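You operate a simulated robot arm through the tools that you are given. There is no shell and no other tool. Be economical: measure what you need, move in short steps, check, and stop when the job is done.

You are at the controls of a simulated robot arm. One attempt, no reset.

## Task
Correct the air pressure and run the packer at 30 packs a minute.
Fine: air needle in the green band, mode dial to Auto, one press of reset, and one of start last; change no other control.

It is judged by the outcome, as a careful person would: the job done as asked, and still so three seconds after it is handed in. It fails if anything else is knocked over, pushed out of place, dropped, spilled or broken.

## Robot
A 7-joint arm with a two-finger parallel gripper on a trunk, on a base that drives. Base frame: it is fixed to the floor where the robot stands at the start and does not move with it; the origin is under the middle of the robot, x ahead of it, y to its left, z up. Units: mm, degrees, N and s.
With the tool pointing down near the work surface it reaches from about 100 to 920 mm from the robot's upright axis, wherever it stands. Its first joint turns from -166.0 to 166.0 degrees. Places, roughly: black tub [-750, 2500, 1000]; brass tap [700, 0, 600]; control panel [-100, 700, 1300]; flap folder [-250, 2000, 1000]; glue heat dial [-1100, 2400, 800]; glue lump [-500, 2250, 1000]; left nozzle cap [-600, 2400, 1100]; middle nozzle cap [-500, 2300, 1100]; packer air valve handle [700, 0, 900]; packer emergency stop button [-100, 600, 1300]; packer jog button [-200, 600, 1200]; packer main switch [700, 0, 1200]; packer mode dial [-300, 800, 1300]; packer reset button [-200, 700, 1200]; packer speed dial [-200, 700, 1300]; packer start button [-300, 800, 1200]. Payload 1.57 kg.
The tool frame sits at the grasp point between the pads (the TCP): z along the fingers, y along the line on which they close. The tips reach 30 mm beyond it. Largest opening 80 mm; finger width 17, thickness 12; the body of the gripper, 40 by 82 mm, starts 80 mm behind the TCP.
Orientation is that of the tool frame in the base frame, as a unit quaternion [w, x, y, z]. With the fingers straight down and closing along the base's y, the tool's x points along the base's -x, its y along +y and its z along -z.

## Interface
- The arm moves only by the tool apply_moves. Its argument "increments" is a list that holds one entry, the list of rows, each a list of 7 numbers: the finger opening in mm, from 0 to 80, then the shift along the tool's x, y, z in mm, then the turn, a rotation vector about the tool's x, y, z in rad. In form: [[[jaw, tx, ty, tz, wx, wy, wz], ...]]. A call has 1 to 20 rows; each row is the pose to reach, as a shift and turn from the pose commanded when the call began, along the tool's axes at that moment. A row lasts 0.2 s, in which the tool goes at most 50 mm and 8.6 degrees; a call with a longer step from one row to the next is refused whole, and so is a gripper value outside its range. Where a pose cannot be reached the arm comes as near as it can. A force on the tool above 40 N (or 10 N above the force at the start of the call, whichever is more), or a blocked arm, ends the call early, and 0.2 s more pass. The fingers move at their own pace (about 153 mm/s each) and stop on an object; they squeeze with about 23 N. The grip force told is the motor's: it shows also when the fingers shut on nothing. Time passes only in rows, and 0.2 s behind the last, so rows that repeat a pose let the fingers close. It gives the time, the measured TCP pose, the force on the tool (base axes), the opening and the grip force at its end, in the units of the frame above (readings bear some noise), with the torque about the TCP (base axes, N m) and any sound that the robot's microphone picked up.
- Cameras (640 x 400 px; columns grow to the right, rows downward): "scene" is now at [-72.7, 280.1, 1403.7]; the picture's right is [0.95, -0.30, 0.00], its down [-0.06, -0.20, -0.98] and it looks along [0.29, 0.93, -0.21] (base axes); focal length 214 px, centre (320, 200). "wrist" rides on the gripper at [72, -7, -122] in the tool frame; the picture's right is [0.09, 1.00, 0.00], its down [-0.84, 0.08, -0.54] and it looks along [-0.54, 0.05, 0.84] (tool axes); focal length 238 px, centre (320, 200). There is no depth. A picture from a camera that has moved, and an enlarged one, comes with that camera's place and axes in the base frame and with its lens.
- grab_frame(camera): a new picture of that camera. The clock stands still meanwhile.
- roll_base(legs): drives the robot by 1 to 6 legs, each [ahead, left, turn to the left] in mm, mm and degrees, along the robot's own axes; the way and the turn of a leg run together, so that a leg with both is an arc; at most 1500 mm and 180 degrees a leg. The arm and the cameras ride along, it lands a little off, and it stops where it bumps. It gives what a move gives.
- turn_head(pan, tilt): turns the head with the scene camera to pan (to the left, within 143 degrees either way) and tilt (down, from -29 to 69), counted from straight ahead of the robot. It gives what a move gives.
- enlarge(camera, box): a new picture of the part [left, top, right, bottom] of that camera's present view, enlarged. The clock stands still meanwhile.
- close_job(): hands the job in; it is judged then, once.

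Work in short steps. Places have to be worked out from the pictures, the camera data and where the tool is seen: move nearer, look again, correct. Check each grasp and each placing, and mend what went wrong. You have 120 turns and 78 pictures in all, those below and enlarged ones among them. Open the gripper and draw the arm clear of the work before you hand the job in, unless the task says otherwise; then end with one line.

The tools are called after "Call:" by a JSON object that holds its "method" and its "body". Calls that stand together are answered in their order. apply_moves: Moves the arm, as the interface text tells. Its arguments: {"type":"object","properties":{"increments":{"type":"array"}},"required":["increments"]} The other tools are called the same way: roll_base (legs) drives the base; turn_head (pan, tilt) turns the head that bears the scene camera; grab_frame (camera) takes a picture; enlarge (camera, box) takes an enlarged picture of a part of a camera's view; close_job () hands the job in.

At the start:

```text
t: 0.0
tool_pos: [-211.6, 310.7, 1459.8]
tool_rot: [-0.001, 0.0, 1.0, 0.0]
wrist_force: [-0.3, -0.1, -0.3]
ft_torque: [0.0, 0.03, -0.01]
finger_gap: 80.0
gripper_force: 0.2
robot x, y, heading: [-0.7, -0.4, 0.2]
head pan, tilt: [72.6, 12.4]
```

scene: 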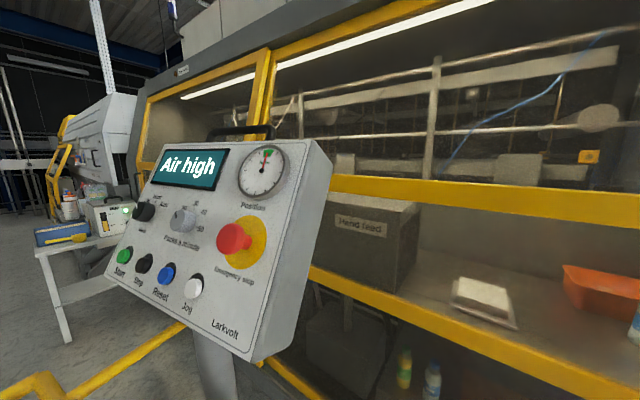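
wrist: 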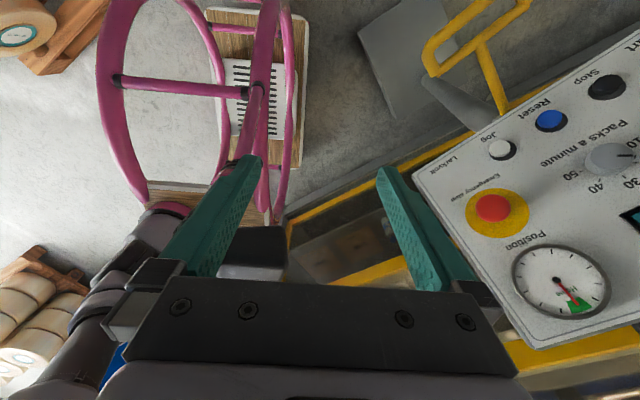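

The panel shows "Air high". I'll look at the panel closely, then turn the head to the air valve side.

Call:
{"method": "enlarge", "body": {"camera": "scene", "box": [100, 130, 340, 350]}}

Call:
{"method": "turn_head", "body": {"pan": 0, "tilt": 30}}

Call:
{"method": "grab_frame", "body": {"camera": "scene"}}

```text
1.82 times, centred on (220, 240) of scene
camera zoom: at [-72.7, 280.1, 1403.7], right [0.95, -0.3, 0.0], down [-0.06, -0.2, -0.98], along [0.29, 0.93, -0.21], focal length 390 px, centre (502, 127)
```

zoom: 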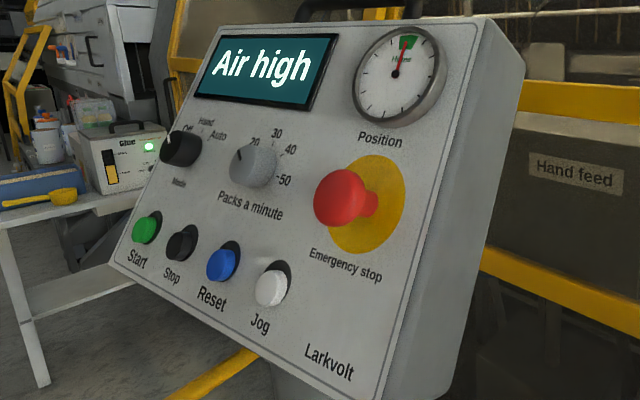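

```text
t: 1.4
tool_pos: [-212.7, 310.8, 1459.2]
tool_rot: [-0.001, 0.001, 1.0, 0.0]
wrist_force: [-0.2, 0.4, -0.2]
ft_torque: [0.0, -0.04, 0.03]
finger_gap: 80.1
gripper_force: 0.0
robot x, y, heading: [1.5, 0.9, -0.2]
head pan, tilt: [0.0, 30.0]
```

```text
74 pictures are left
camera scene: at [-10.1, 191.2, 1375.3], right [0.0, -1.0, 0.0], down [-0.5, 0.0, -0.87], along [0.87, 0.0, -0.5], focal length 214 px, centre (320, 200)
```

scene: 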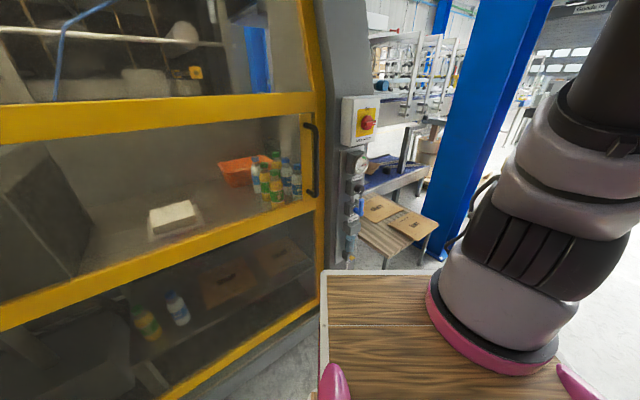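

The main switch, gauge and valve are at the end column. I'll zoom in on them.

Call:
{"method": "enlarge", "body": {"camera": "scene", "box": [310, 85, 420, 275]}}

Call:
{"method": "enlarge", "body": {"camera": "scene", "box": [330, 140, 380, 200]}}

```text
2.11 times, centred on (365, 180) of scene
camera zoom: at [-10.1, 191.2, 1375.3], right [0.0, -1.0, 0.0], down [-0.5, 0.0, -0.87], along [0.87, 0.0, -0.5], focal length 452 px, centre (225, 242)
```

zoom: 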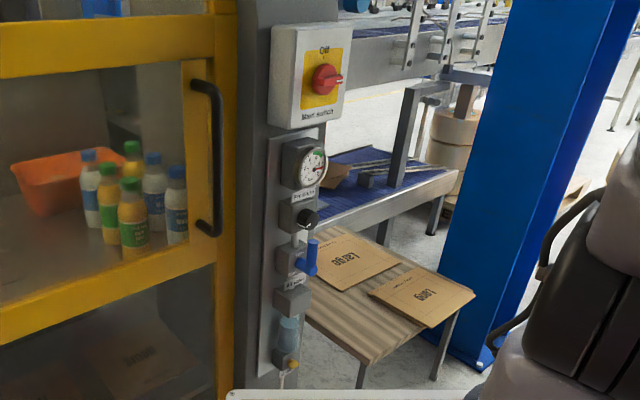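

```text
6.67 times, centred on (355, 170) of scene
camera zoom: at [-10.1, 191.2, 1375.3], right [0.0, -1.0, 0.0], down [-0.5, 0.0, -0.87], along [0.87, 0.0, -0.5], focal length 1430 px, centre (87, 400)
```

zoom: 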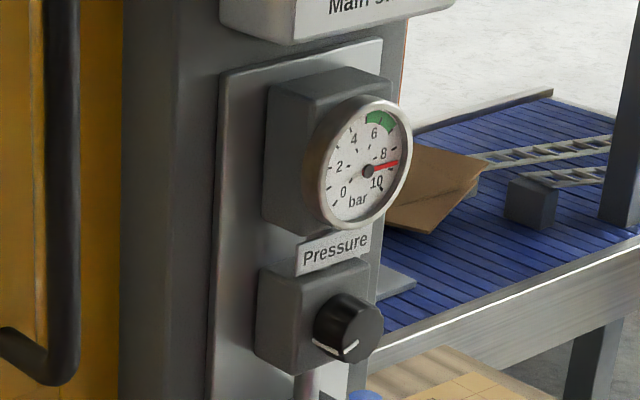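

Machine front runs along about (0.59,-0.81), so the regulator knob axis points toward (-0.81,-0.59). I'll look down to learn what the wooden board and pink parts ahead are.

Call:
{"method": "turn_head", "body": {"pan": 0, "tilt": 65}}

Call:
{"method": "grab_frame", "body": {"camera": "scene"}}

Call:
{"method": "turn_head", "body": {"pan": -60, "tilt": 40}}

Call:
{"method": "grab_frame", "body": {"camera": "scene"}}

```text
t: 2.5
tool_pos: [-212.2, 310.7, 1459.1]
tool_rot: [-0.001, 0.0, 1.0, 0.0]
wrist_force: [0.1, -0.9, 0.1]
ft_torque: [0.01, 0.03, -0.01]
finger_gap: 80.1
gripper_force: 0.1
robot x, y, heading: [-0.5, 1.5, 0.0]
head pan, tilt: [0.0, 65.0]
```

```text
71 pictures are left
camera scene: at [-39.8, 191.1, 1327.7], right [0.0, -1.0, 0.0], down [-0.91, 0.0, -0.42], along [0.42, 0.0, -0.91], focal length 214 px, centre (320, 200)
```

scene: 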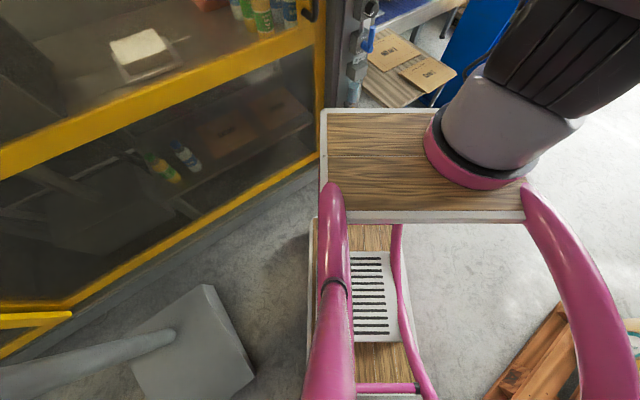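

```text
t: 3.8
tool_pos: [-212.8, 310.6, 1459.1]
tool_rot: [-0.001, 0.0, 1.0, 0.001]
wrist_force: [0.5, 0.0, -0.2]
ft_torque: [-0.01, 0.01, -0.02]
finger_gap: 80.3
gripper_force: 0.0
robot x, y, heading: [-2.6, 0.8, 0.3]
head pan, tilt: [-60.0, 40.0]
```

```text
70 pictures are left
camera scene: at [-58.0, 117.5, 1359.9], right [-0.87, -0.5, 0.0], down [-0.32, 0.56, -0.77], along [0.38, -0.66, -0.64], focal length 214 px, centre (320, 200)
```

scene: 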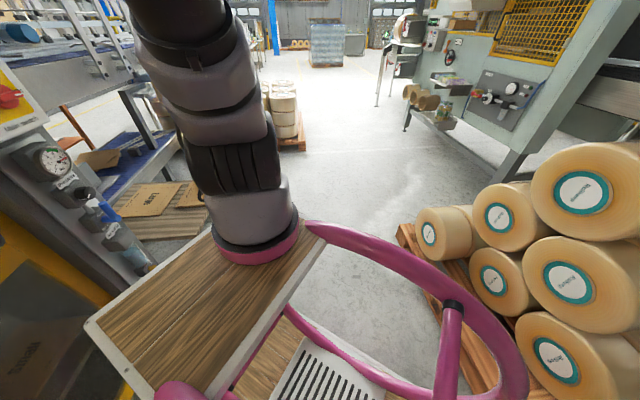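

The knob triangulates to about (714, 42, 1006). I'll move the tool round the front in steps, while pitching it to horizontal.

Call:
{"method": "apply_moves", "body": {"increments": [[[80, -40, 10, 10, 0, -0.07, 0], [80, -80, 20, 20, 0, -0.14, 0], [80, -120, 30, 30, 0, -0.26, 0], [80, -160, 40, 40, 0, -0.38, 0], [80, -200, 45, 55, 0, -0.5, 0], [80, -240, 50, 70, 0, -0.62, 0], [80, -280, 45, 85, 0, -0.74, 0], [80, -320, 40, 100, 0, -0.86, 0]]]}}

Call:
{"method": "turn_head", "body": {"pan": 0, "tilt": 30}}

Call:
{"method": "grab_frame", "body": {"camera": "scene"}}

```text
t: 5.6
tool_pos: [110.0, 345.3, 1361.2]
tool_rot: [0.417, 0.0, 0.909, 0.001]
wrist_force: [0.0, 0.7, 0.0]
ft_torque: [-0.02, -0.01, -0.03]
finger_gap: 79.9
gripper_force: 0.1
robot x, y, heading: [2.7, -1.9, -0.0]
head pan, tilt: [-60.0, 40.0]
```

```text
t: 6.9
tool_pos: [109.9, 345.0, 1359.4]
tool_rot: [0.416, 0.0, 0.909, 0.0]
wrist_force: [0.5, -0.4, 0.6]
ft_torque: [0.01, 0.01, 0.01]
finger_gap: 80.0
gripper_force: 0.1
robot x, y, heading: [-3.2, 0.9, -0.1]
head pan, tilt: [0.0, 30.0]
```

```text
69 pictures are left
camera scene: at [-10.1, 191.1, 1375.3], right [0.0, -1.0, 0.0], down [-0.5, 0.0, -0.87], along [0.87, 0.0, -0.5], focal length 214 px, centre (320, 200)
```

scene: 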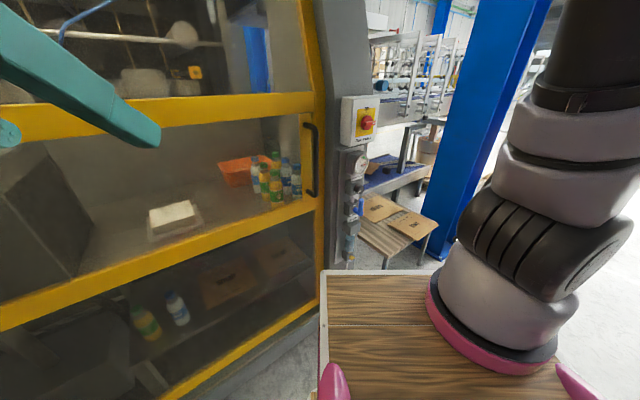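

Clear so far. I'll continue toward the right, finishing the pitch to horizontal.

Call:
{"method": "apply_moves", "body": {"increments": [[[80, -9, -25, 25, 0, -0.118, 0], [80, -17, -50, 51, 0, -0.236, 0], [80, -26, -75, 76, 0, -0.354, 0], [80, -35, -100, 102, 0, -0.472, 0], [80, -43, -125, 127, 0, -0.59, 0], [80, -52, -150, 153, 0, -0.711, 0]]]}}

Call:
{"method": "grab_frame", "body": {"camera": "scene"}}

Call:
{"method": "grab_frame", "body": {"camera": "wrist"}}

```text
t: 8.3
tool_pos: [256.1, 198.7, 1298.3]
tool_rot: [0.708, -0.003, 0.706, 0.002]
wrist_force: [-0.3, 0.2, 0.4]
ft_torque: [0.01, -0.01, -0.04]
finger_gap: 80.3
gripper_force: 0.0
robot x, y, heading: [-0.9, 1.0, -0.2]
head pan, tilt: [0.0, 30.0]
```

```text
68 pictures are left
camera scene: at [-10.4, 188.0, 1374.6], right [-0.03, -1.0, 0.0], down [-0.51, 0.02, -0.86], along [0.86, -0.03, -0.51], focal length 214 px, centre (320, 200)
```

scene: 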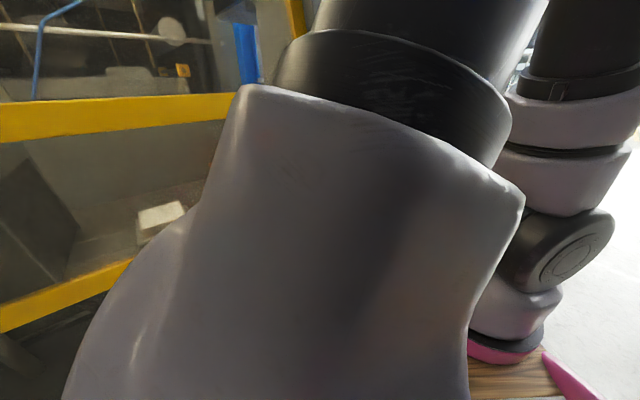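

```text
67 pictures are left
camera wrist: at [134.2, 191.8, 1226.7], right [-0.01, 1.0, -0.09], down [-0.54, 0.07, 0.84], along [0.84, 0.06, 0.54], focal length 238 px, centre (320, 200)
```

wrist: 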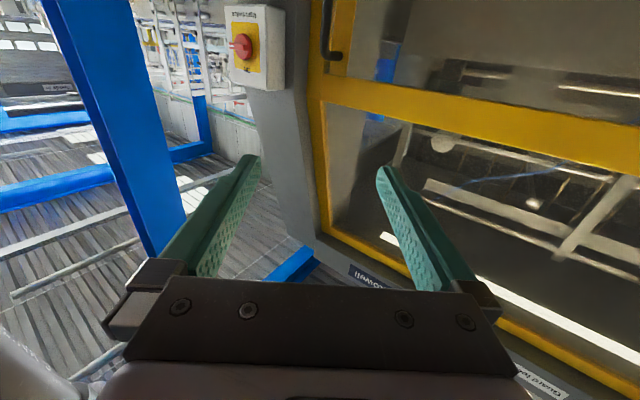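

The forearm is close to the head, so I'll move on, forward and to the right, lowering partway and yawing toward the machine face.

Call:
{"method": "apply_moves", "body": {"increments": [[[80, 10, -30, 35, 0, 0, 0], [80, 25, -60, 70, -0.05, 0, 0], [80, 45, -85, 105, -0.12, 0, 0], [80, 65, -110, 140, -0.2, 0, 0], [80, 85, -135, 170, -0.3, 0, 0], [80, 105, -160, 200, -0.4, 0, 0], [80, 125, -190, 230, -0.5, 0, 0], [80, 150, -220, 260, -0.628, 0, 0]]]}}

Call:
{"method": "grab_frame", "body": {"camera": "scene"}}

Call:
{"method": "grab_frame", "body": {"camera": "wrist"}}

```text
t: 10.1
tool_pos: [550.3, 275.4, 1304.2]
tool_rot: [0.676, -0.182, 0.691, 0.179]
wrist_force: [0.7, 1.0, 0.6]
ft_torque: [0.0, 0.0, -0.01]
finger_gap: 79.9
gripper_force: 0.0
out of reach, approached as far as the arm can: row 2, 3, 4, 5, 6, 7, 8
robot x, y, heading: [1.0, 2.4, -0.3]
head pan, tilt: [0.0, 30.0]
```

```text
66 pictures are left
camera scene: at [-10.0, 191.3, 1375.3], right [0.0, -1.0, 0.0], down [-0.5, 0.0, -0.87], along [0.87, 0.0, -0.5], focal length 214 px, centre (320, 200)
```

scene: 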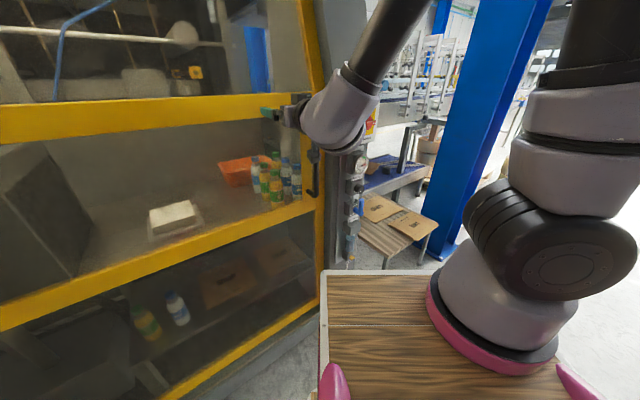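

```text
65 pictures are left
camera wrist: at [447.1, 210.2, 1236.2], right [-0.49, 0.87, -0.09], down [-0.49, -0.19, 0.85], along [0.72, 0.46, 0.52], focal length 238 px, centre (320, 200)
```

wrist: 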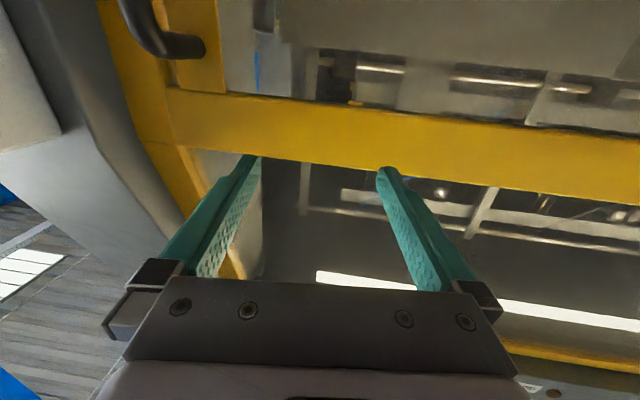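

The standoff pose was too near the arm's base. I'll draw the tool back from the machine, then drive the base away from the machine face for room.

Call:
{"method": "apply_moves", "body": {"increments": [[[80, 0, 0, -25, 0, 0, 0], [80, 0, 0, -50, 0, 0, 0], [80, 0, 0, -75, 0, 0, 0], [80, 0, 0, -100, 0, 0, 0]]]}}

Call:
{"method": "roll_base", "body": {"legs": [[-150, -120, 0]]}}

Call:
{"method": "grab_frame", "body": {"camera": "scene"}}

```text
t: 11.1
tool_pos: [497.8, 288.7, 1322.9]
tool_rot: [0.677, -0.181, 0.691, 0.178]
wrist_force: [0.4, 0.0, -0.2]
ft_torque: [0.0, 0.0, 0.03]
finger_gap: 79.9
gripper_force: 0.1
out of reach, approached as far as the arm can: row 1, 2, 3, 4
robot x, y, heading: [0.2, -0.4, 0.2]
head pan, tilt: [0.0, 30.0]
```

```text
t: 12.6
tool_pos: [351.4, 163.7, 1324.0]
tool_rot: [0.677, -0.179, 0.691, 0.177]
wrist_force: [-0.2, 0.2, 0.1]
ft_torque: [-0.02, -0.01, -0.01]
finger_gap: 80.0
gripper_force: 0.2
robot x, y, heading: [-145.9, -122.6, -0.4]
head pan, tilt: [0.0, 30.0]
```

```text
64 pictures are left
camera scene: at [-156.7, 69.3, 1375.3], right [-0.01, -1.0, 0.0], down [-0.5, 0.0, -0.87], along [0.87, 0.0, -0.5], focal length 214 px, centre (320, 200)
```

scene: 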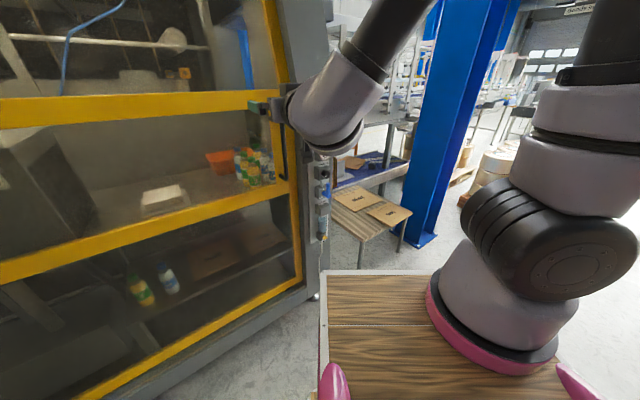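

I'll test with a null row whether the commanded pose matches the measured one.

Call:
{"method": "apply_moves", "body": {"increments": [[[80, 0, 0, 0, 0, 0, 0]]]}}

```text
t: 13.0
tool_pos: [350.8, 163.7, 1322.7]
tool_rot: [0.677, -0.178, 0.692, 0.176]
wrist_force: [0.4, 0.2, -0.8]
ft_torque: [0.02, -0.02, 0.04]
finger_gap: 80.1
gripper_force: 0.1
robot x, y, heading: [-150.5, -117.3, -0.3]
head pan, tilt: [0.0, 30.0]
```

Commanded equals measured. I'll move toward a standoff in front of the regulator in two halves.

Call:
{"method": "apply_moves", "body": {"increments": [[[80, 32, -30, 11, -0.02, 0, 0], [80, 64, -60, 22, -0.04, 0, 0], [80, 96, -90, 33, -0.06, 0, 0], [80, 128, -120, 44, -0.09, 0, 0], [80, 160, -150, 54, -0.12, 0, 0]]]}}

Call:
{"method": "grab_frame", "body": {"camera": "wrist"}}

```text
t: 14.2
tool_pos: [390.1, 170.2, 1279.0]
tool_rot: [0.658, -0.198, 0.702, 0.187]
wrist_force: [-0.9, -0.1, 0.2]
ft_torque: [-0.01, 0.01, -0.06]
finger_gap: 79.9
gripper_force: 0.1
out of reach, approached as far as the arm can: row 1, 2, 3, 4, 5
robot x, y, heading: [-146.9, -122.1, -0.6]
head pan, tilt: [0.0, 30.0]
```

```text
63 pictures are left
camera wrist: at [286.6, 99.5, 1215.5], right [-0.53, 0.85, -0.09], down [-0.46, -0.19, 0.87], along [0.72, 0.5, 0.49], focal length 238 px, centre (320, 200)
```

wrist: 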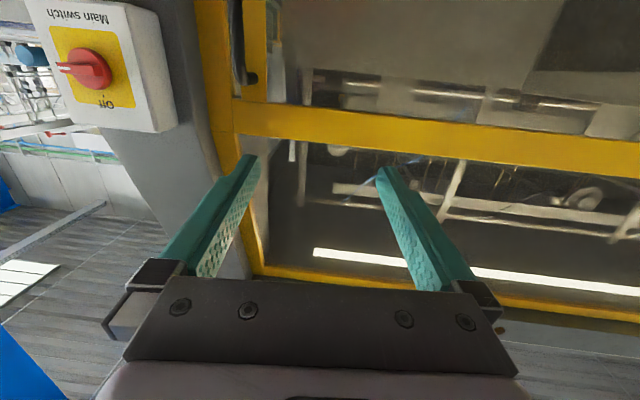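

A joint limit seems to block motion to the right. I'll test with a pure translation to the robot's right, while relaxing the yaw.

Call:
{"method": "apply_moves", "body": {"increments": [[[80, 0, -17, -11, 0.1, 0, 0], [80, 0, -33, -22, 0.2, 0, 0], [80, 0, -50, -33, 0.3, 0, 0], [80, 0, -67, -44, 0.4, 0, 0], [80, 0, -84, -55, 0.5, 0, 0]]]}}

Call:
{"method": "grab_frame", "body": {"camera": "scene"}}

```text
t: 15.4
tool_pos: [381.3, 79.1, 1280.7]
tool_rot: [0.687, -0.028, 0.726, 0.007]
wrist_force: [0.0, 0.3, 0.5]
ft_torque: [0.0, 0.03, 0.03]
finger_gap: 79.9
gripper_force: 0.1
out of reach, approached as far as the arm can: row 1, 2, 3, 4, 5
robot x, y, heading: [-149.8, -123.1, -0.2]
head pan, tilt: [0.0, 30.0]
```

```text
62 pictures are left
camera scene: at [-156.6, 69.3, 1375.3], right [-0.01, -1.0, 0.0], down [-0.5, 0.0, -0.87], along [0.87, 0.0, -0.5], focal length 214 px, centre (320, 200)
```

scene: 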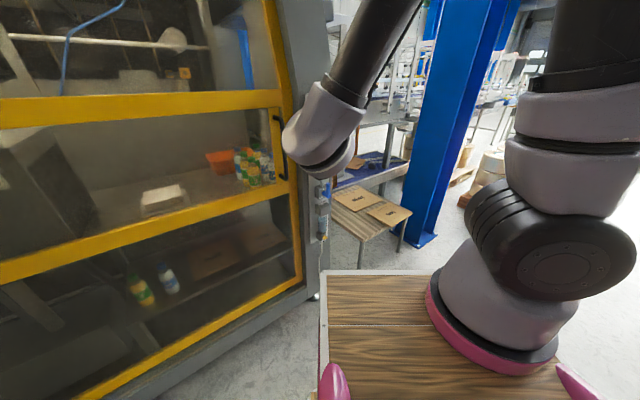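

Reach is limited by yaw relative to arm azimuth, so I'll reposition the base to face the machine squarely with the knob to its front-left.

Call:
{"method": "roll_base", "body": {"legs": [[0, -459, 0], [0, 0, 36], [346, -250, 0]]}}

Call:
{"method": "turn_head", "body": {"pan": 10, "tilt": 25}}

Call:
{"method": "grab_frame", "body": {"camera": "scene"}}

Call:
{"method": "grab_frame", "body": {"camera": "wrist"}}

```text
t: 17.2
tool_pos: [423.6, -109.8, 1280.7]
tool_rot: [0.686, 0.004, 0.727, -0.025]
wrist_force: [0.3, -0.2, 0.1]
ft_torque: [-0.01, 0.01, 0.0]
finger_gap: 79.9
gripper_force: 0.1
robot x, y, heading: [-121.3, -266.0, -5.2]
head pan, tilt: [0.0, 30.0]
stopped in leg 1: the robot was blocked; the commanded pose is now the measured one
```

```text
t: 17.9
tool_pos: [423.3, -108.5, 1280.5]
tool_rot: [0.686, 0.004, 0.727, -0.024]
wrist_force: [-0.6, 0.4, 0.5]
ft_torque: [0.0, 0.0, -0.03]
finger_gap: 80.2
gripper_force: 0.0
robot x, y, heading: [-121.4, -265.8, -5.0]
head pan, tilt: [10.0, 25.0]
```

```text
61 pictures are left
camera scene: at [-111.8, -57.3, 1383.2], right [0.08, -1.0, 0.0], down [-0.42, -0.04, -0.91], along [0.9, 0.08, -0.42], focal length 214 px, centre (320, 200)
```

scene: 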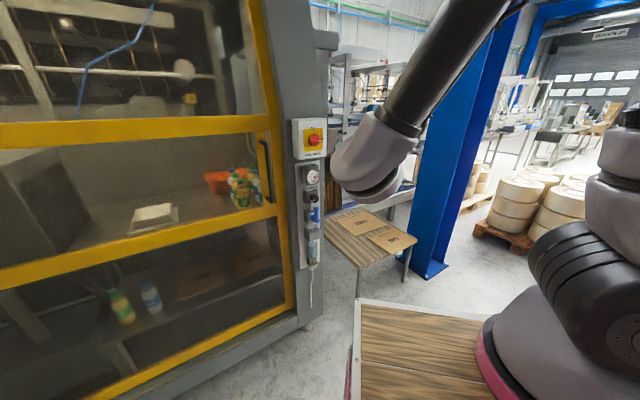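

```text
60 pictures are left
camera wrist: at [296.7, -112.5, 1217.9], right [0.03, 0.99, -0.12], down [-0.49, 0.12, 0.86], along [0.87, 0.03, 0.49], focal length 238 px, centre (320, 200)
```

wrist: 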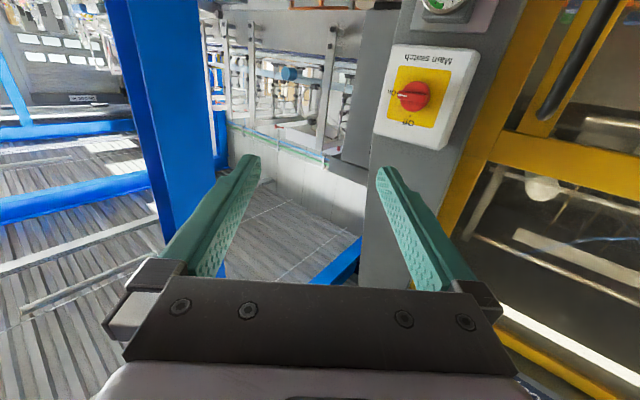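

Blocked in leg 1. I'll look at what is to the right of the robot.

Call:
{"method": "turn_head", "body": {"pan": -100, "tilt": 50}}

Call:
{"method": "grab_frame", "body": {"camera": "scene"}}

Call:
{"method": "turn_head", "body": {"pan": -50, "tilt": 60}}

Call:
{"method": "grab_frame", "body": {"camera": "scene"}}

```text
t: 19.8
tool_pos: [422.9, -109.3, 1280.9]
tool_rot: [0.686, 0.003, 0.727, -0.023]
wrist_force: [-0.2, 0.7, -0.2]
ft_torque: [0.01, -0.01, -0.02]
finger_gap: 80.1
gripper_force: 0.1
robot x, y, heading: [-122.4, -263.2, -5.1]
head pan, tilt: [-100.0, 50.0]
```

```text
59 pictures are left
camera scene: at [-223.7, -139.3, 1345.8], right [-0.97, 0.26, 0.0], down [0.2, 0.74, -0.64], along [-0.17, -0.62, -0.77], focal length 214 px, centre (320, 200)
```

scene: 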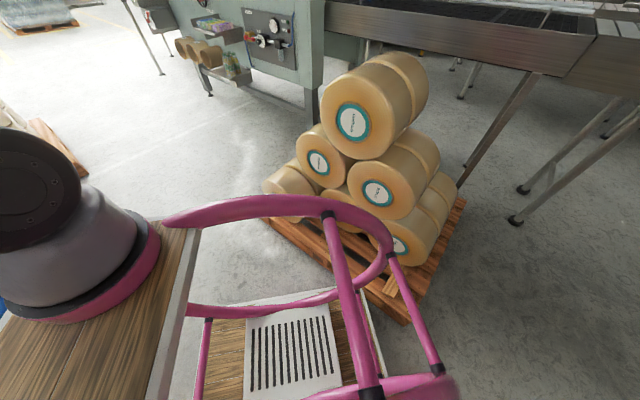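

```text
t: 21.0
tool_pos: [423.9, -109.6, 1280.9]
tool_rot: [0.686, 0.004, 0.727, -0.024]
wrist_force: [-1.4, 0.0, 0.6]
ft_torque: [-0.02, -0.01, 0.01]
finger_gap: 80.1
gripper_force: 0.1
robot x, y, heading: [-121.1, -263.2, -5.2]
head pan, tilt: [-50.0, 60.0]
```

```text
58 pictures are left
camera scene: at [-165.6, -119.8, 1333.2], right [-0.82, -0.57, 0.0], down [-0.49, 0.71, -0.5], along [0.29, -0.41, -0.87], focal length 214 px, centre (320, 200)
```

scene: 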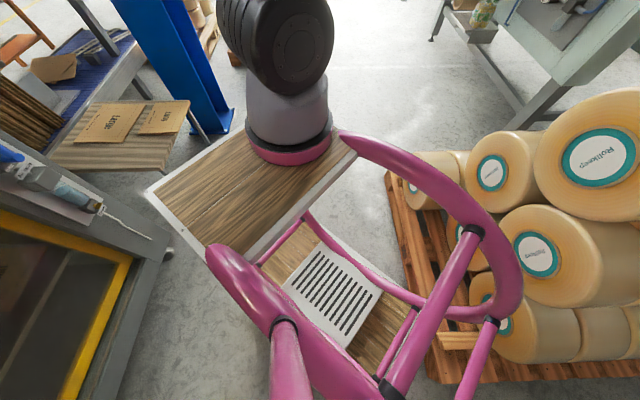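

The pallet of rolls was touched at the robot's rear right; the rolls stand undisturbed. I'll move away from the pallet first, then slide along the aisle, then turn.

Call:
{"method": "roll_base", "body": {"legs": [[75, 66, 0], [304, -385, 0]]}}

Call:
{"method": "grab_frame", "body": {"camera": "scene"}}

```text
t: 24.6
tool_pos: [763.2, -461.0, 1282.0]
tool_rot: [0.686, -0.002, 0.728, -0.018]
wrist_force: [0.3, 0.3, 0.3]
ft_torque: [0.0, 0.02, -0.02]
finger_gap: 79.9
gripper_force: 0.0
robot x, y, heading: [220.7, -624.0, -4.2]
head pan, tilt: [-50.0, 60.0]
```

```text
57 pictures are left
camera scene: at [174.4, -480.6, 1333.2], right [-0.81, -0.58, 0.0], down [-0.51, 0.7, -0.5], along [0.29, -0.41, -0.87], focal length 214 px, centre (320, 200)
```

scene: 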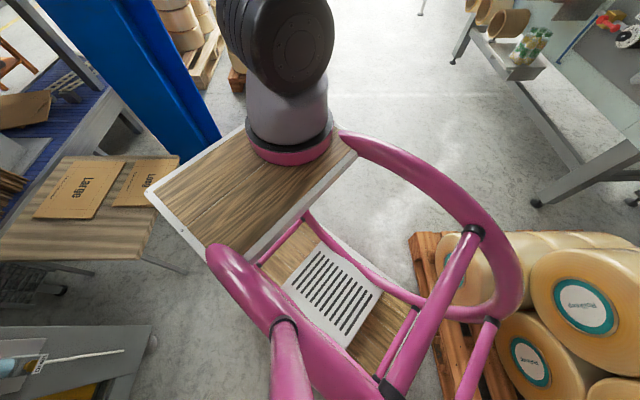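

Clear. Turn left to face the machine squarely.

Call:
{"method": "roll_base", "body": {"legs": [[0, 0, 40]]}}

Call:
{"method": "turn_head", "body": {"pan": 0, "tilt": 25}}

Call:
{"method": "grab_frame", "body": {"camera": "scene"}}

Call:
{"method": "grab_frame", "body": {"camera": "wrist"}}

```text
t: 26.9
tool_pos: [535.9, -154.2, 1279.8]
tool_rot: [0.652, -0.248, 0.684, 0.215]
wrist_force: [-0.2, 0.0, 0.5]
ft_torque: [-0.01, 0.03, -0.02]
finger_gap: 80.2
gripper_force: 0.3
robot x, y, heading: [220.4, -623.6, 35.2]
head pan, tilt: [-50.0, 60.0]
```

```text
t: 28.1
tool_pos: [535.8, -154.9, 1280.2]
tool_rot: [0.652, -0.248, 0.684, 0.215]
wrist_force: [0.2, -0.3, -0.5]
ft_torque: [0.03, 0.01, -0.02]
finger_gap: 79.9
gripper_force: 0.1
robot x, y, heading: [221.3, -622.9, 35.0]
head pan, tilt: [0.0, 25.0]
```

```text
56 pictures are left
camera scene: at [105.1, -472.5, 1383.2], right [0.57, -0.82, 0.0], down [-0.35, -0.24, -0.91], along [0.74, 0.52, -0.42], focal length 214 px, centre (320, 200)
```

scene: 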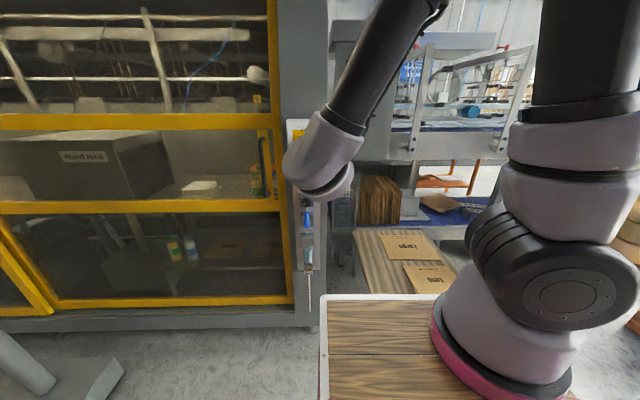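

```text
55 pictures are left
camera wrist: at [441.8, -238.2, 1217.9], right [-0.62, 0.78, -0.12], down [-0.45, -0.22, 0.86], along [0.64, 0.59, 0.49], focal length 238 px, centre (320, 200)
```

wrist: 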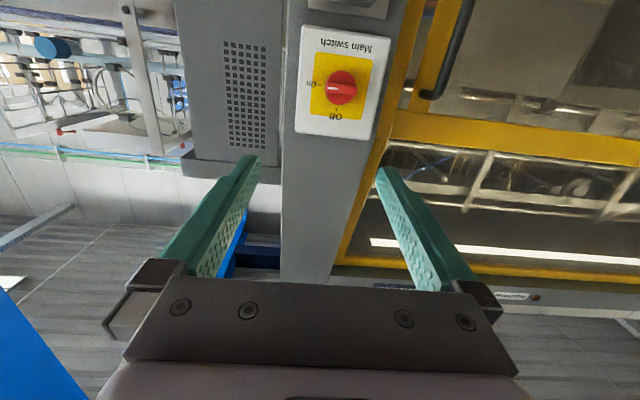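

Now square to the machine. I'll lower the tool to a standoff in front of the regulator knob, then look.

Call:
{"method": "apply_moves", "body": {"increments": [[[80, 40, 5, 5, 0, -0.01, 0], [80, 80, 12, 15, 0, -0.02, 0], [80, 120, 20, 30, 0, -0.03, 0], [80, 160, 30, 45, 0, -0.04, 0], [80, 200, 40, 60, 0, -0.05, 0], [80, 235, 50, 80, 0, -0.06, 0], [80, 264, 57, 100, 0, -0.06, 0]]]}}

Call:
{"method": "grab_frame", "body": {"camera": "scene"}}

Call:
{"method": "grab_frame", "body": {"camera": "wrist"}}

```text
t: 29.6
tool_pos: [572.0, -63.9, 1010.9]
tool_rot: [0.672, -0.242, 0.663, 0.223]
wrist_force: [-0.1, -0.7, 1.0]
ft_torque: [0.03, 0.01, 0.04]
finger_gap: 79.9
gripper_force: 0.0
out of reach, approached as far as the arm can: row 1, 2
robot x, y, heading: [220.7, -626.9, 35.0]
head pan, tilt: [0.0, 25.0]
```

```text
54 pictures are left
camera scene: at [105.0, -472.7, 1383.3], right [0.58, -0.82, 0.0], down [-0.35, -0.24, -0.91], along [0.74, 0.52, -0.42], focal length 214 px, centre (320, 200)
```

scene: 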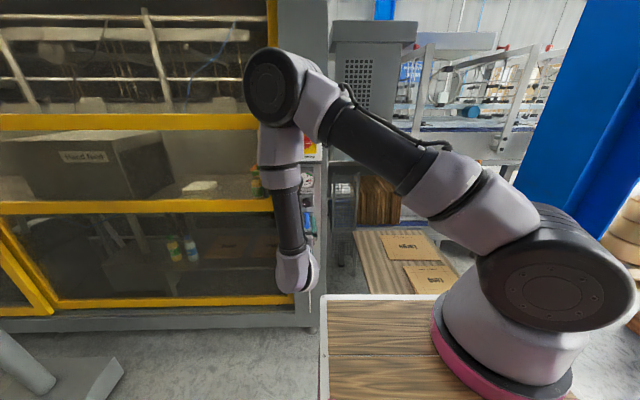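

```text
53 pictures are left
camera wrist: at [481.3, -144.6, 940.3], right [-0.61, 0.78, -0.12], down [-0.49, -0.26, 0.83], along [0.62, 0.57, 0.54], focal length 238 px, centre (320, 200)
```

wrist: 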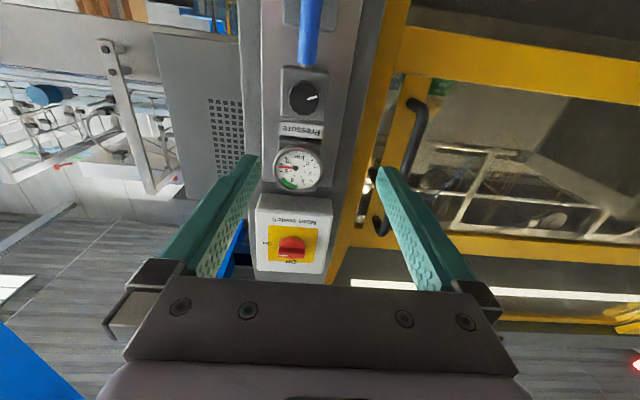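

Knob centre now triangulates to (732, 38, 997). I'll close to about 100 mm, correct yaw slightly, and zoom.

Call:
{"method": "apply_moves", "body": {"increments": [[[80, 5, -5, 30, 0.01, 0, 0], [80, 10, -11, 60, 0.02, 0, 0], [80, 14, -16, 89, 0.033, 0, 0]]]}}

Call:
{"method": "enlarge", "body": {"camera": "wrist", "box": [220, 0, 420, 270]}}

```text
t: 30.4
tool_pos: [651.1, -19.6, 994.2]
tool_rot: [0.676, -0.231, 0.667, 0.212]
wrist_force: [0.0, 0.7, 0.7]
ft_torque: [-0.02, 0.0, 0.01]
finger_gap: 79.9
gripper_force: 0.1
robot x, y, heading: [221.4, -623.2, 35.4]
head pan, tilt: [0.0, 25.0]
```

```text
1.48 times, centred on (320, 135) of wrist
camera zoom: at [557.2, -99.4, 924.5], right [-0.59, 0.8, -0.12], down [-0.5, -0.24, 0.83], along [0.64, 0.55, 0.54], focal length 353 px, centre (320, 296)
```

zoom: 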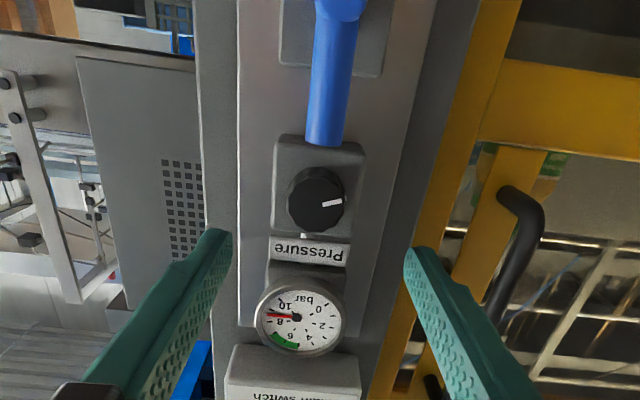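

Knob lies 105 mm ahead, nearly on the tool axis. I'll advance 80 mm, look, and then close.

Call:
{"method": "apply_moves", "body": {"increments": [[[80, -1, -1, 30, 0, 0, 0], [80, -2, -2, 60, 0, 0, 0], [80, -3, -2, 80, 0, 0, 0]]]}}

Call:
{"method": "enlarge", "body": {"camera": "wrist", "box": [200, 60, 440, 280]}}

```text
t: 31.2
tool_pos: [720.3, 24.7, 1001.4]
tool_rot: [0.676, -0.229, 0.668, 0.21]
wrist_force: [0.1, 0.4, 0.3]
ft_torque: [0.01, -0.01, -0.02]
finger_gap: 80.2
gripper_force: 0.1
robot x, y, heading: [222.3, -620.2, 35.1]
head pan, tilt: [0.0, 25.0]
```

```text
1.82 times, centred on (320, 170) of wrist
camera zoom: at [626.9, -53.2, 930.8], right [-0.59, 0.8, -0.12], down [-0.5, -0.24, 0.83], along [0.64, 0.55, 0.54], focal length 433 px, centre (320, 254)
```

zoom: 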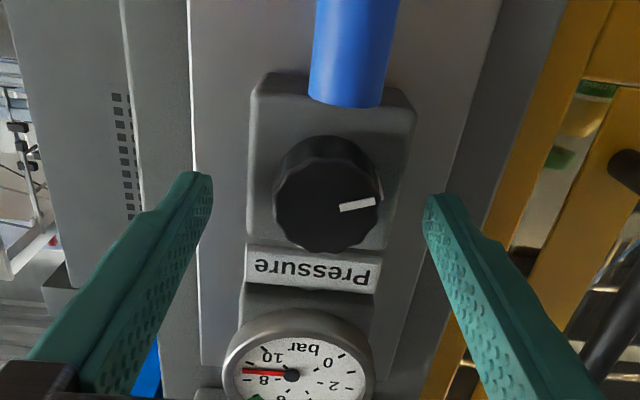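

Tips straddle the knob; it sits ~3 mm lower and ~3.5 mm to the left of the tool axis. I'll advance 11 mm with that correction and close.

Call:
{"method": "apply_moves", "body": {"increments": [[[80, 3, 3.5, 6, 0, 0, 0], [80, 3, 3.5, 11, 0, 0, 0], [50, 3, 3.5, 11, 0, 0, 0], [50, 3, 3.5, 11, 0, 0, 0]]]}}

Call:
{"method": "enlarge", "body": {"camera": "wrist", "box": [200, 60, 440, 280]}}

```text
t: 32.2
tool_pos: [727.2, 32.8, 996.9]
tool_rot: [0.677, -0.228, 0.668, 0.209]
wrist_force: [5.7, -19.1, -0.5]
ft_torque: [0.25, -0.15, -1.04]
finger_gap: 60.1
gripper_force: 45.1
robot x, y, heading: [223.0, -620.7, 35.2]
head pan, tilt: [0.0, 25.0]
```

```text
1.82 times, centred on (320, 170) of wrist
camera zoom: at [634.2, -45.2, 926.7], right [-0.58, 0.8, -0.12], down [-0.5, -0.24, 0.83], along [0.64, 0.55, 0.54], focal length 433 px, centre (320, 254)
```

zoom: 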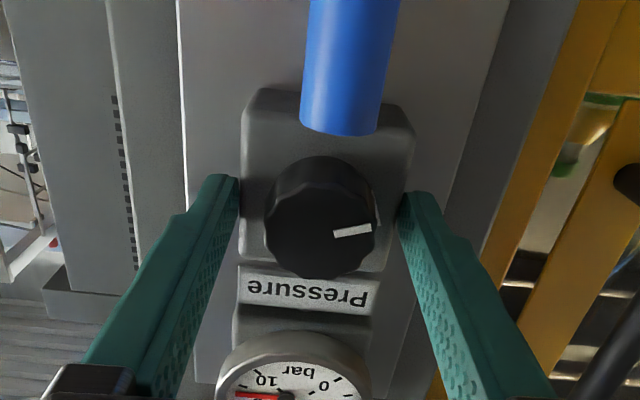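

The tips caught the regulator block (gap 60), not the knob. Open, retreat 7 mm, and close on the knob alone.

Call:
{"method": "apply_moves", "body": {"increments": [[[80, 0, 0, 0, 0, 0, 0], [80, 0, 0, -7, 0, 0, 0], [60, 0, 0, -7, 0, 0, 0], [60, 0, 0, -7, 0, 0, 0]]]}}

Call:
{"method": "enlarge", "body": {"camera": "wrist", "box": [200, 60, 440, 280]}}

```text
t: 33.2
tool_pos: [722.0, 29.8, 997.9]
tool_rot: [0.677, -0.229, 0.668, 0.21]
wrist_force: [5.5, -2.2, -0.3]
ft_torque: [0.04, 0.08, -0.11]
finger_gap: 64.8
gripper_force: 2.8
robot x, y, heading: [223.6, -626.0, 35.4]
head pan, tilt: [0.0, 25.0]
```

```text
1.82 times, centred on (320, 170) of wrist
camera zoom: at [627.4, -48.2, 926.9], right [-0.59, 0.8, -0.12], down [-0.5, -0.24, 0.83], along [0.64, 0.55, 0.54], focal length 433 px, centre (320, 254)
```

zoom: 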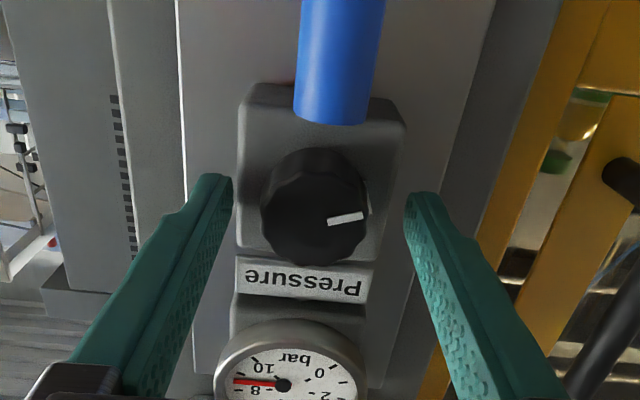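

Something still touches at gap 65. I'll open, back off another 5 mm, shift 2 mm, and close to see.

Call:
{"method": "apply_moves", "body": {"increments": [[[80, 0, 0, 0, 0, 0, 0], [80, 0, -1.5, -5, 0, 0, 0], [80, 0, -1.5, -5, 0, 0, 0], [56, 0, -1.5, -5, 0, 0, 0], [56, 0, -1.5, -5, 0, 0, 0]]]}}

Call:
{"method": "enlarge", "body": {"camera": "wrist", "box": [200, 60, 440, 280]}}

```text
t: 34.5
tool_pos: [715.1, 25.0, 997.5]
tool_rot: [0.676, -0.229, 0.668, 0.211]
wrist_force: [-0.3, 0.2, 0.4]
ft_torque: [-0.02, 0.02, -0.01]
finger_gap: 55.9
gripper_force: 0.0
robot x, y, heading: [222.8, -626.6, 35.2]
head pan, tilt: [0.0, 25.0]
```

```text
1.82 times, centred on (320, 170) of wrist
camera zoom: at [622.2, -52.5, 926.6], right [-0.59, 0.8, -0.12], down [-0.5, -0.24, 0.83], along [0.64, 0.55, 0.54], focal length 433 px, centre (320, 254)
```

zoom: 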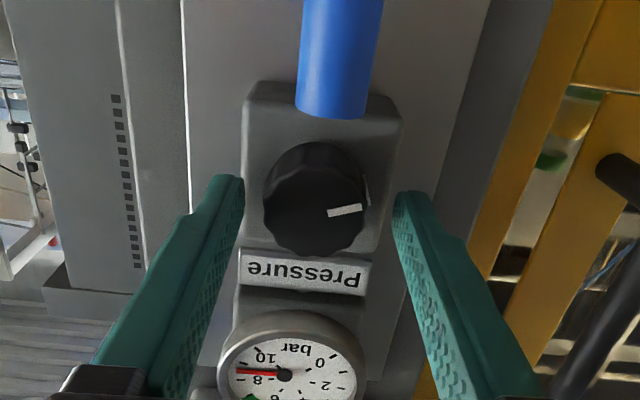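

Clear now. With the jaws at 50 (inside the block width) I'll advance 8 mm and then squeeze the knob.

Call:
{"method": "apply_moves", "body": {"increments": [[[50, 0, -1.5, 0, 0, 0, 0], [50, 0, -1.5, 4, 0, 0, 0], [50, 0, -1.5, 8, 0, 0, 0], [25, 0, -1.5, 8, 0, 0, 0], [25, 0, -1.5, 8, 0, 0, 0]]]}}

Call:
{"method": "enlarge", "body": {"camera": "wrist", "box": [200, 60, 440, 280]}}

```text
t: 35.6
tool_pos: [721.6, 28.2, 997.4]
tool_rot: [0.676, -0.23, 0.668, 0.211]
wrist_force: [-10.0, -12.1, 8.4]
ft_torque: [0.33, -0.06, 0.16]
finger_gap: 39.7
gripper_force: 8.3
robot x, y, heading: [223.7, -624.5, 35.3]
head pan, tilt: [0.0, 25.0]
stopped in row 5: the force on the tool passed its limit at 41 N (the readings are from after the stop); the commanded pose is now the measured one
```

```text
1.82 times, centred on (320, 170) of wrist
camera zoom: at [626.7, -50.6, 926.8], right [-0.59, 0.8, -0.12], down [-0.5, -0.24, 0.83], along [0.64, 0.55, 0.54], focal length 433 px, centre (320, 254)
```

zoom: 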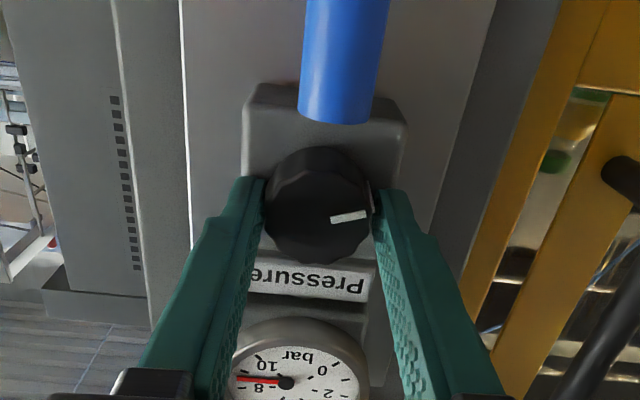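

Knob gripped, centred, 39.7 mm. I'll turn it counterclockwise about 17° (negative wz) and check the gauge.

Call:
{"method": "apply_moves", "body": {"increments": [[[25, 0, 0, 0, 0, 0, 0], [25, 0, 0, 0, 0, 0, -0.1], [25, 0, 0, 0, 0, 0, -0.2], [25, 0, 0, 0, 0, 0, -0.3], [25, 0, 0, 0, 0, 0, -0.3]]]}}

Call:
{"method": "enlarge", "body": {"camera": "wrist", "box": [200, 60, 440, 280]}}

```text
t: 36.8
tool_pos: [719.3, 28.2, 998.0]
tool_rot: [0.7, -0.328, 0.625, 0.108]
wrist_force: [-17.7, -15.0, 21.7]
ft_torque: [0.21, -0.39, 0.17]
finger_gap: 37.5
gripper_force: 43.7
robot x, y, heading: [222.5, -628.6, 35.2]
head pan, tilt: [0.0, 25.0]
```

```text
1.82 times, centred on (320, 170) of wrist
camera zoom: at [639.1, -67.4, 933.4], right [-0.54, 0.73, -0.41], down [-0.64, -0.05, 0.76], along [0.54, 0.68, 0.5], focal length 433 px, centre (320, 254)
```

zoom: 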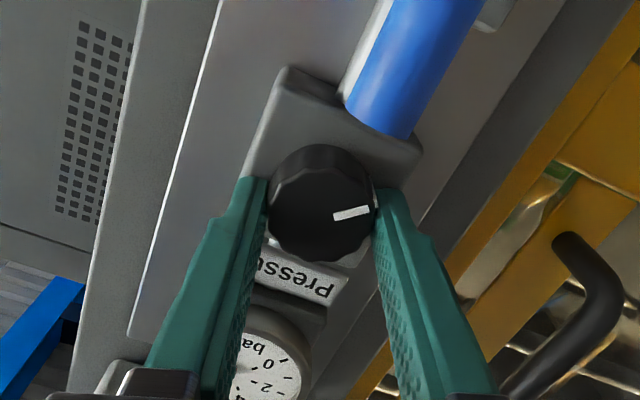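

The knob turned with the fingers, but the gauge is hidden. I'll open and rotate the gripper back to see the gauge.

Call:
{"method": "apply_moves", "body": {"increments": [[[50, 0, 0, 0, 0, 0, 0], [54, 0, 0, -4, 0, 0, 0], [54, 0, 0, -4, 0, 0, 0.1], [54, 0, 0, -4, 0, 0, 0.2], [54, 0, 0, -4, 0, 0, 0.3]]]}}

Call:
{"method": "enlarge", "body": {"camera": "wrist", "box": [200, 60, 440, 280]}}

```text
t: 38.0
tool_pos: [717.0, 25.4, 996.7]
tool_rot: [0.675, -0.231, 0.668, 0.212]
wrist_force: [0.8, -0.1, 0.1]
ft_torque: [0.0, 0.01, 0.01]
finger_gap: 54.1
gripper_force: 0.1
robot x, y, heading: [220.2, -623.9, 35.1]
head pan, tilt: [0.0, 25.0]
```

```text
1.82 times, centred on (320, 170) of wrist
camera zoom: at [624.1, -52.4, 925.7], right [-0.59, 0.8, -0.12], down [-0.5, -0.24, 0.83], along [0.64, 0.55, 0.54], focal length 433 px, centre (320, 254)
```

zoom: 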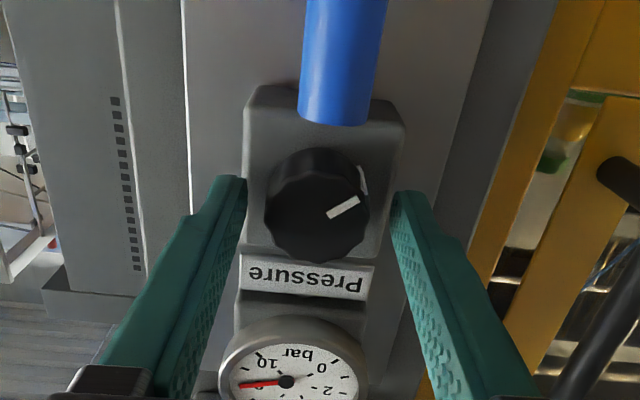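

Counterclockwise lowers the pressure: now about 8 bar after ~17°. I'll pre-rotate the gripper, regrip, and turn ~46° more.

Call:
{"method": "apply_moves", "body": {"increments": [[[54, 0, -1, 0, 0, 0, 0.14], [54, 0, -1, 0, 0, 0, 0.28], [54, 0, -1, 0, 0, 0, 0.4], [50, 0, -1, 5, 0, 0, 0.4], [25, 0, -1, 5, 0, 0, 0.4], [25, 0, -1, 5, 0, 0, 0.4]]]}}

Call:
{"method": "apply_moves", "body": {"increments": [[[25, 0, 0, 0, 0, 0, -0.1], [25, 0, 0, 0, 0, 0, -0.2], [25, 0, 0, 0, 0, 0, -0.3], [25, 0, 0, 0, 0, 0, -0.4], [25, 0, 0, 0, 0, 0, -0.5], [25, 0, 0, 0, 0, 0, -0.6], [25, 0, 0, 0, 0, 0, -0.7], [25, 0, 0, 0, 0, 0, -0.8], [25, 0, 0, 0, 0, 0, -0.8]]]}}

```text
t: 39.4
tool_pos: [720.7, 26.5, 995.3]
tool_rot: [0.619, -0.093, 0.701, 0.341]
wrist_force: [-26.2, -27.0, -3.7]
ft_torque: [0.63, -0.2, 0.05]
finger_gap: 37.3
gripper_force: 43.3
robot x, y, heading: [219.3, -626.8, 34.9]
head pan, tilt: [0.0, 25.0]
```

```text
t: 40.4
tool_pos: [720.8, 26.9, 996.9]
tool_rot: [0.673, -0.221, 0.671, 0.219]
wrist_force: [-11.4, -14.0, 11.1]
ft_torque: [0.27, -0.39, -0.24]
finger_gap: 37.2
gripper_force: 43.2
robot x, y, heading: [216.1, -628.3, 35.4]
head pan, tilt: [0.0, 25.0]
stopped in row 4: the force on the tool passed its limit at 58 N (the readings are from after the stop); the commanded pose is now the measured one
```

Stopped by force: the tips press on the block face. I'll view the gauge here, then back off 2 mm before continuing.

Call:
{"method": "enlarge", "body": {"camera": "wrist", "box": [200, 60, 440, 280]}}

Call:
{"method": "apply_moves", "body": {"increments": [[[44, 0, 0, 0, 0, 0, 0], [44, 0, 0, -3, 0, 0, 0], [25, 0, 0, -3, 0, 0, 0], [25, 0, 0, -3, 0, 0, 0]]]}}

```text
1.82 times, centred on (320, 170) of wrist
camera zoom: at [626.1, -49.9, 926.2], right [-0.59, 0.8, -0.1], down [-0.49, -0.26, 0.84], along [0.65, 0.54, 0.54], focal length 433 px, centre (320, 254)
```

zoom: 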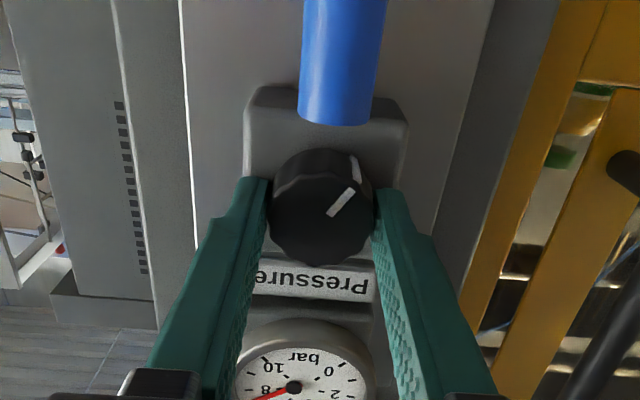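

```text
t: 41.4
tool_pos: [719.7, 25.6, 994.2]
tool_rot: [0.672, -0.223, 0.671, 0.219]
wrist_force: [7.8, 2.7, -4.7]
ft_torque: [-0.12, 0.16, 0.25]
finger_gap: 37.1
gripper_force: 43.2
robot x, y, heading: [223.5, -620.2, 35.1]
head pan, tilt: [0.0, 25.0]
```

Needle now about 7.6. Forces are low; continue counterclockwise by 0.45 rad.

Call:
{"method": "apply_moves", "body": {"increments": [[[25, 0, 0, 0, 0, 0, -0.08], [25, 0, 0, 0, 0, 0, -0.16], [25, 0, 0, 0, 0, 0, -0.24], [25, 0, 0, 0, 0, 0, -0.32], [25, 0, 0, 0, 0, 0, -0.4], [25, 0, 0, 0, 0, 0, -0.45]]]}}

Call:
{"method": "apply_moves", "body": {"increments": [[[54, 0, 0, 0, 0, 0, 0], [60, 0, 0, -30, 0, 0, 0.1], [60, 0, 0, -60, 0, 0, 0.2], [60, 0, 0, -60, 0, 0, 0.34], [60, 0, 0, -60, 0, 0, 0.45]]]}}

Call:
{"method": "enlarge", "body": {"camera": "wrist", "box": [200, 60, 440, 280]}}

```text
t: 42.8
tool_pos: [719.2, 26.7, 995.2]
tool_rot: [0.703, -0.368, 0.605, 0.064]
wrist_force: [13.5, 4.1, -16.4]
ft_torque: [0.17, -0.22, 0.21]
finger_gap: 36.7
gripper_force: 43.3
robot x, y, heading: [218.4, -628.8, 34.8]
head pan, tilt: [0.0, 25.0]
```

```text
t: 44.0
tool_pos: [671.8, -8.1, 995.5]
tool_rot: [0.672, -0.222, 0.671, 0.22]
wrist_force: [-0.1, -1.1, -0.3]
ft_torque: [0.0, -0.02, 0.03]
finger_gap: 60.2
gripper_force: 0.1
robot x, y, heading: [218.4, -621.6, 34.9]
head pan, tilt: [0.0, 25.0]
```

```text
1.82 times, centred on (320, 170) of wrist
camera zoom: at [577.3, -85.6, 924.4], right [-0.59, 0.8, -0.1], down [-0.48, -0.26, 0.84], along [0.65, 0.54, 0.54], focal length 433 px, centre (320, 254)
```

zoom: 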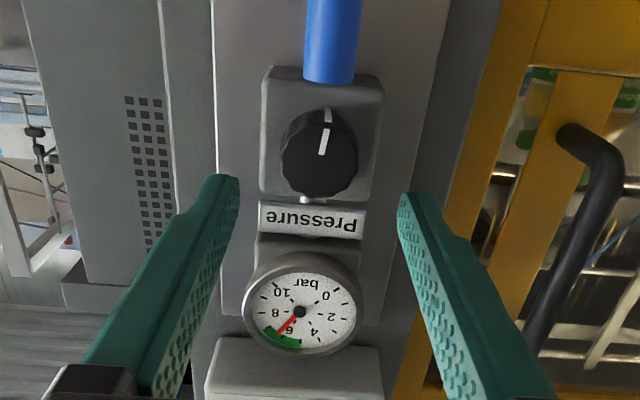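

The needle looks in the green. I'll check closely.

Call:
{"method": "enlarge", "body": {"camera": "wrist", "box": [285, 190, 345, 265]}}

```text
5.33 times, centred on (315, 228) of wrist
camera zoom: at [577.3, -85.6, 924.4], right [-0.59, 0.8, -0.1], down [-0.48, -0.26, 0.84], along [0.65, 0.54, 0.54], focal length 1271 px, centre (347, 53)
```

zoom: 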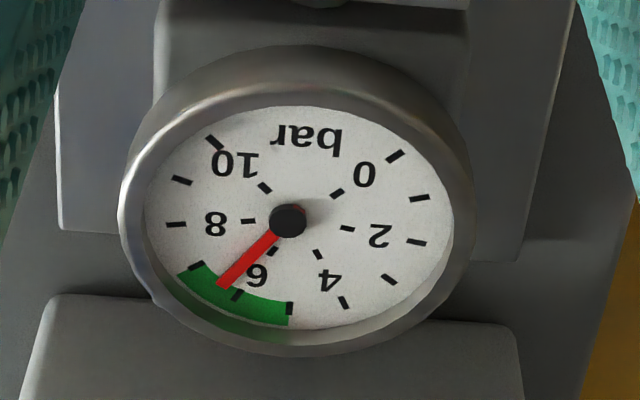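

Needle ≈6.3 bar, inside green (5–7). Next, retreat and raise the arm, then drive left along the aisle toward the panel.

Call:
{"method": "apply_moves", "body": {"increments": [[[60, 0, 0, -40, 0, 0, 0], [60, 0, -5, -80, 0, 0, 0], [60, -30, -10, -110, 0, 0, 0], [60, -70, -15, -130, 0, 0, 0], [60, -110, -20, -150, 0, 0, 0], [60, -155, -25, -165, 0, 0, 0], [60, -200, -30, -180, 0, 0, 0], [60, -245, -36, -190, 0, 0, 0], [60, -285, -36, -196, 0, 0, 0]]]}}

Call:
{"method": "enlarge", "body": {"camera": "scene", "box": [240, 110, 400, 290]}}

```text
t: 46.0
tool_pos: [534.2, -151.4, 1281.2]
tool_rot: [0.672, -0.224, 0.671, 0.219]
wrist_force: [-0.2, 0.7, -0.2]
ft_torque: [0.0, -0.03, -0.05]
finger_gap: 59.8
gripper_force: 0.0
out of reach, approached as far as the arm can: row 8
robot x, y, heading: [223.3, -621.8, 35.1]
head pan, tilt: [0.0, 25.0]
```

```text
2.22 times, centred on (320, 200) of scene
camera zoom: at [104.7, -472.2, 1383.2], right [0.58, -0.82, 0.0], down [-0.35, -0.24, -0.91], along [0.74, 0.52, -0.42], focal length 477 px, centre (320, 200)
```

zoom: 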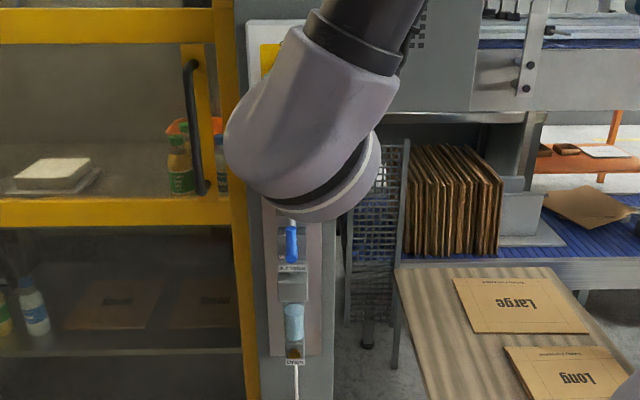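

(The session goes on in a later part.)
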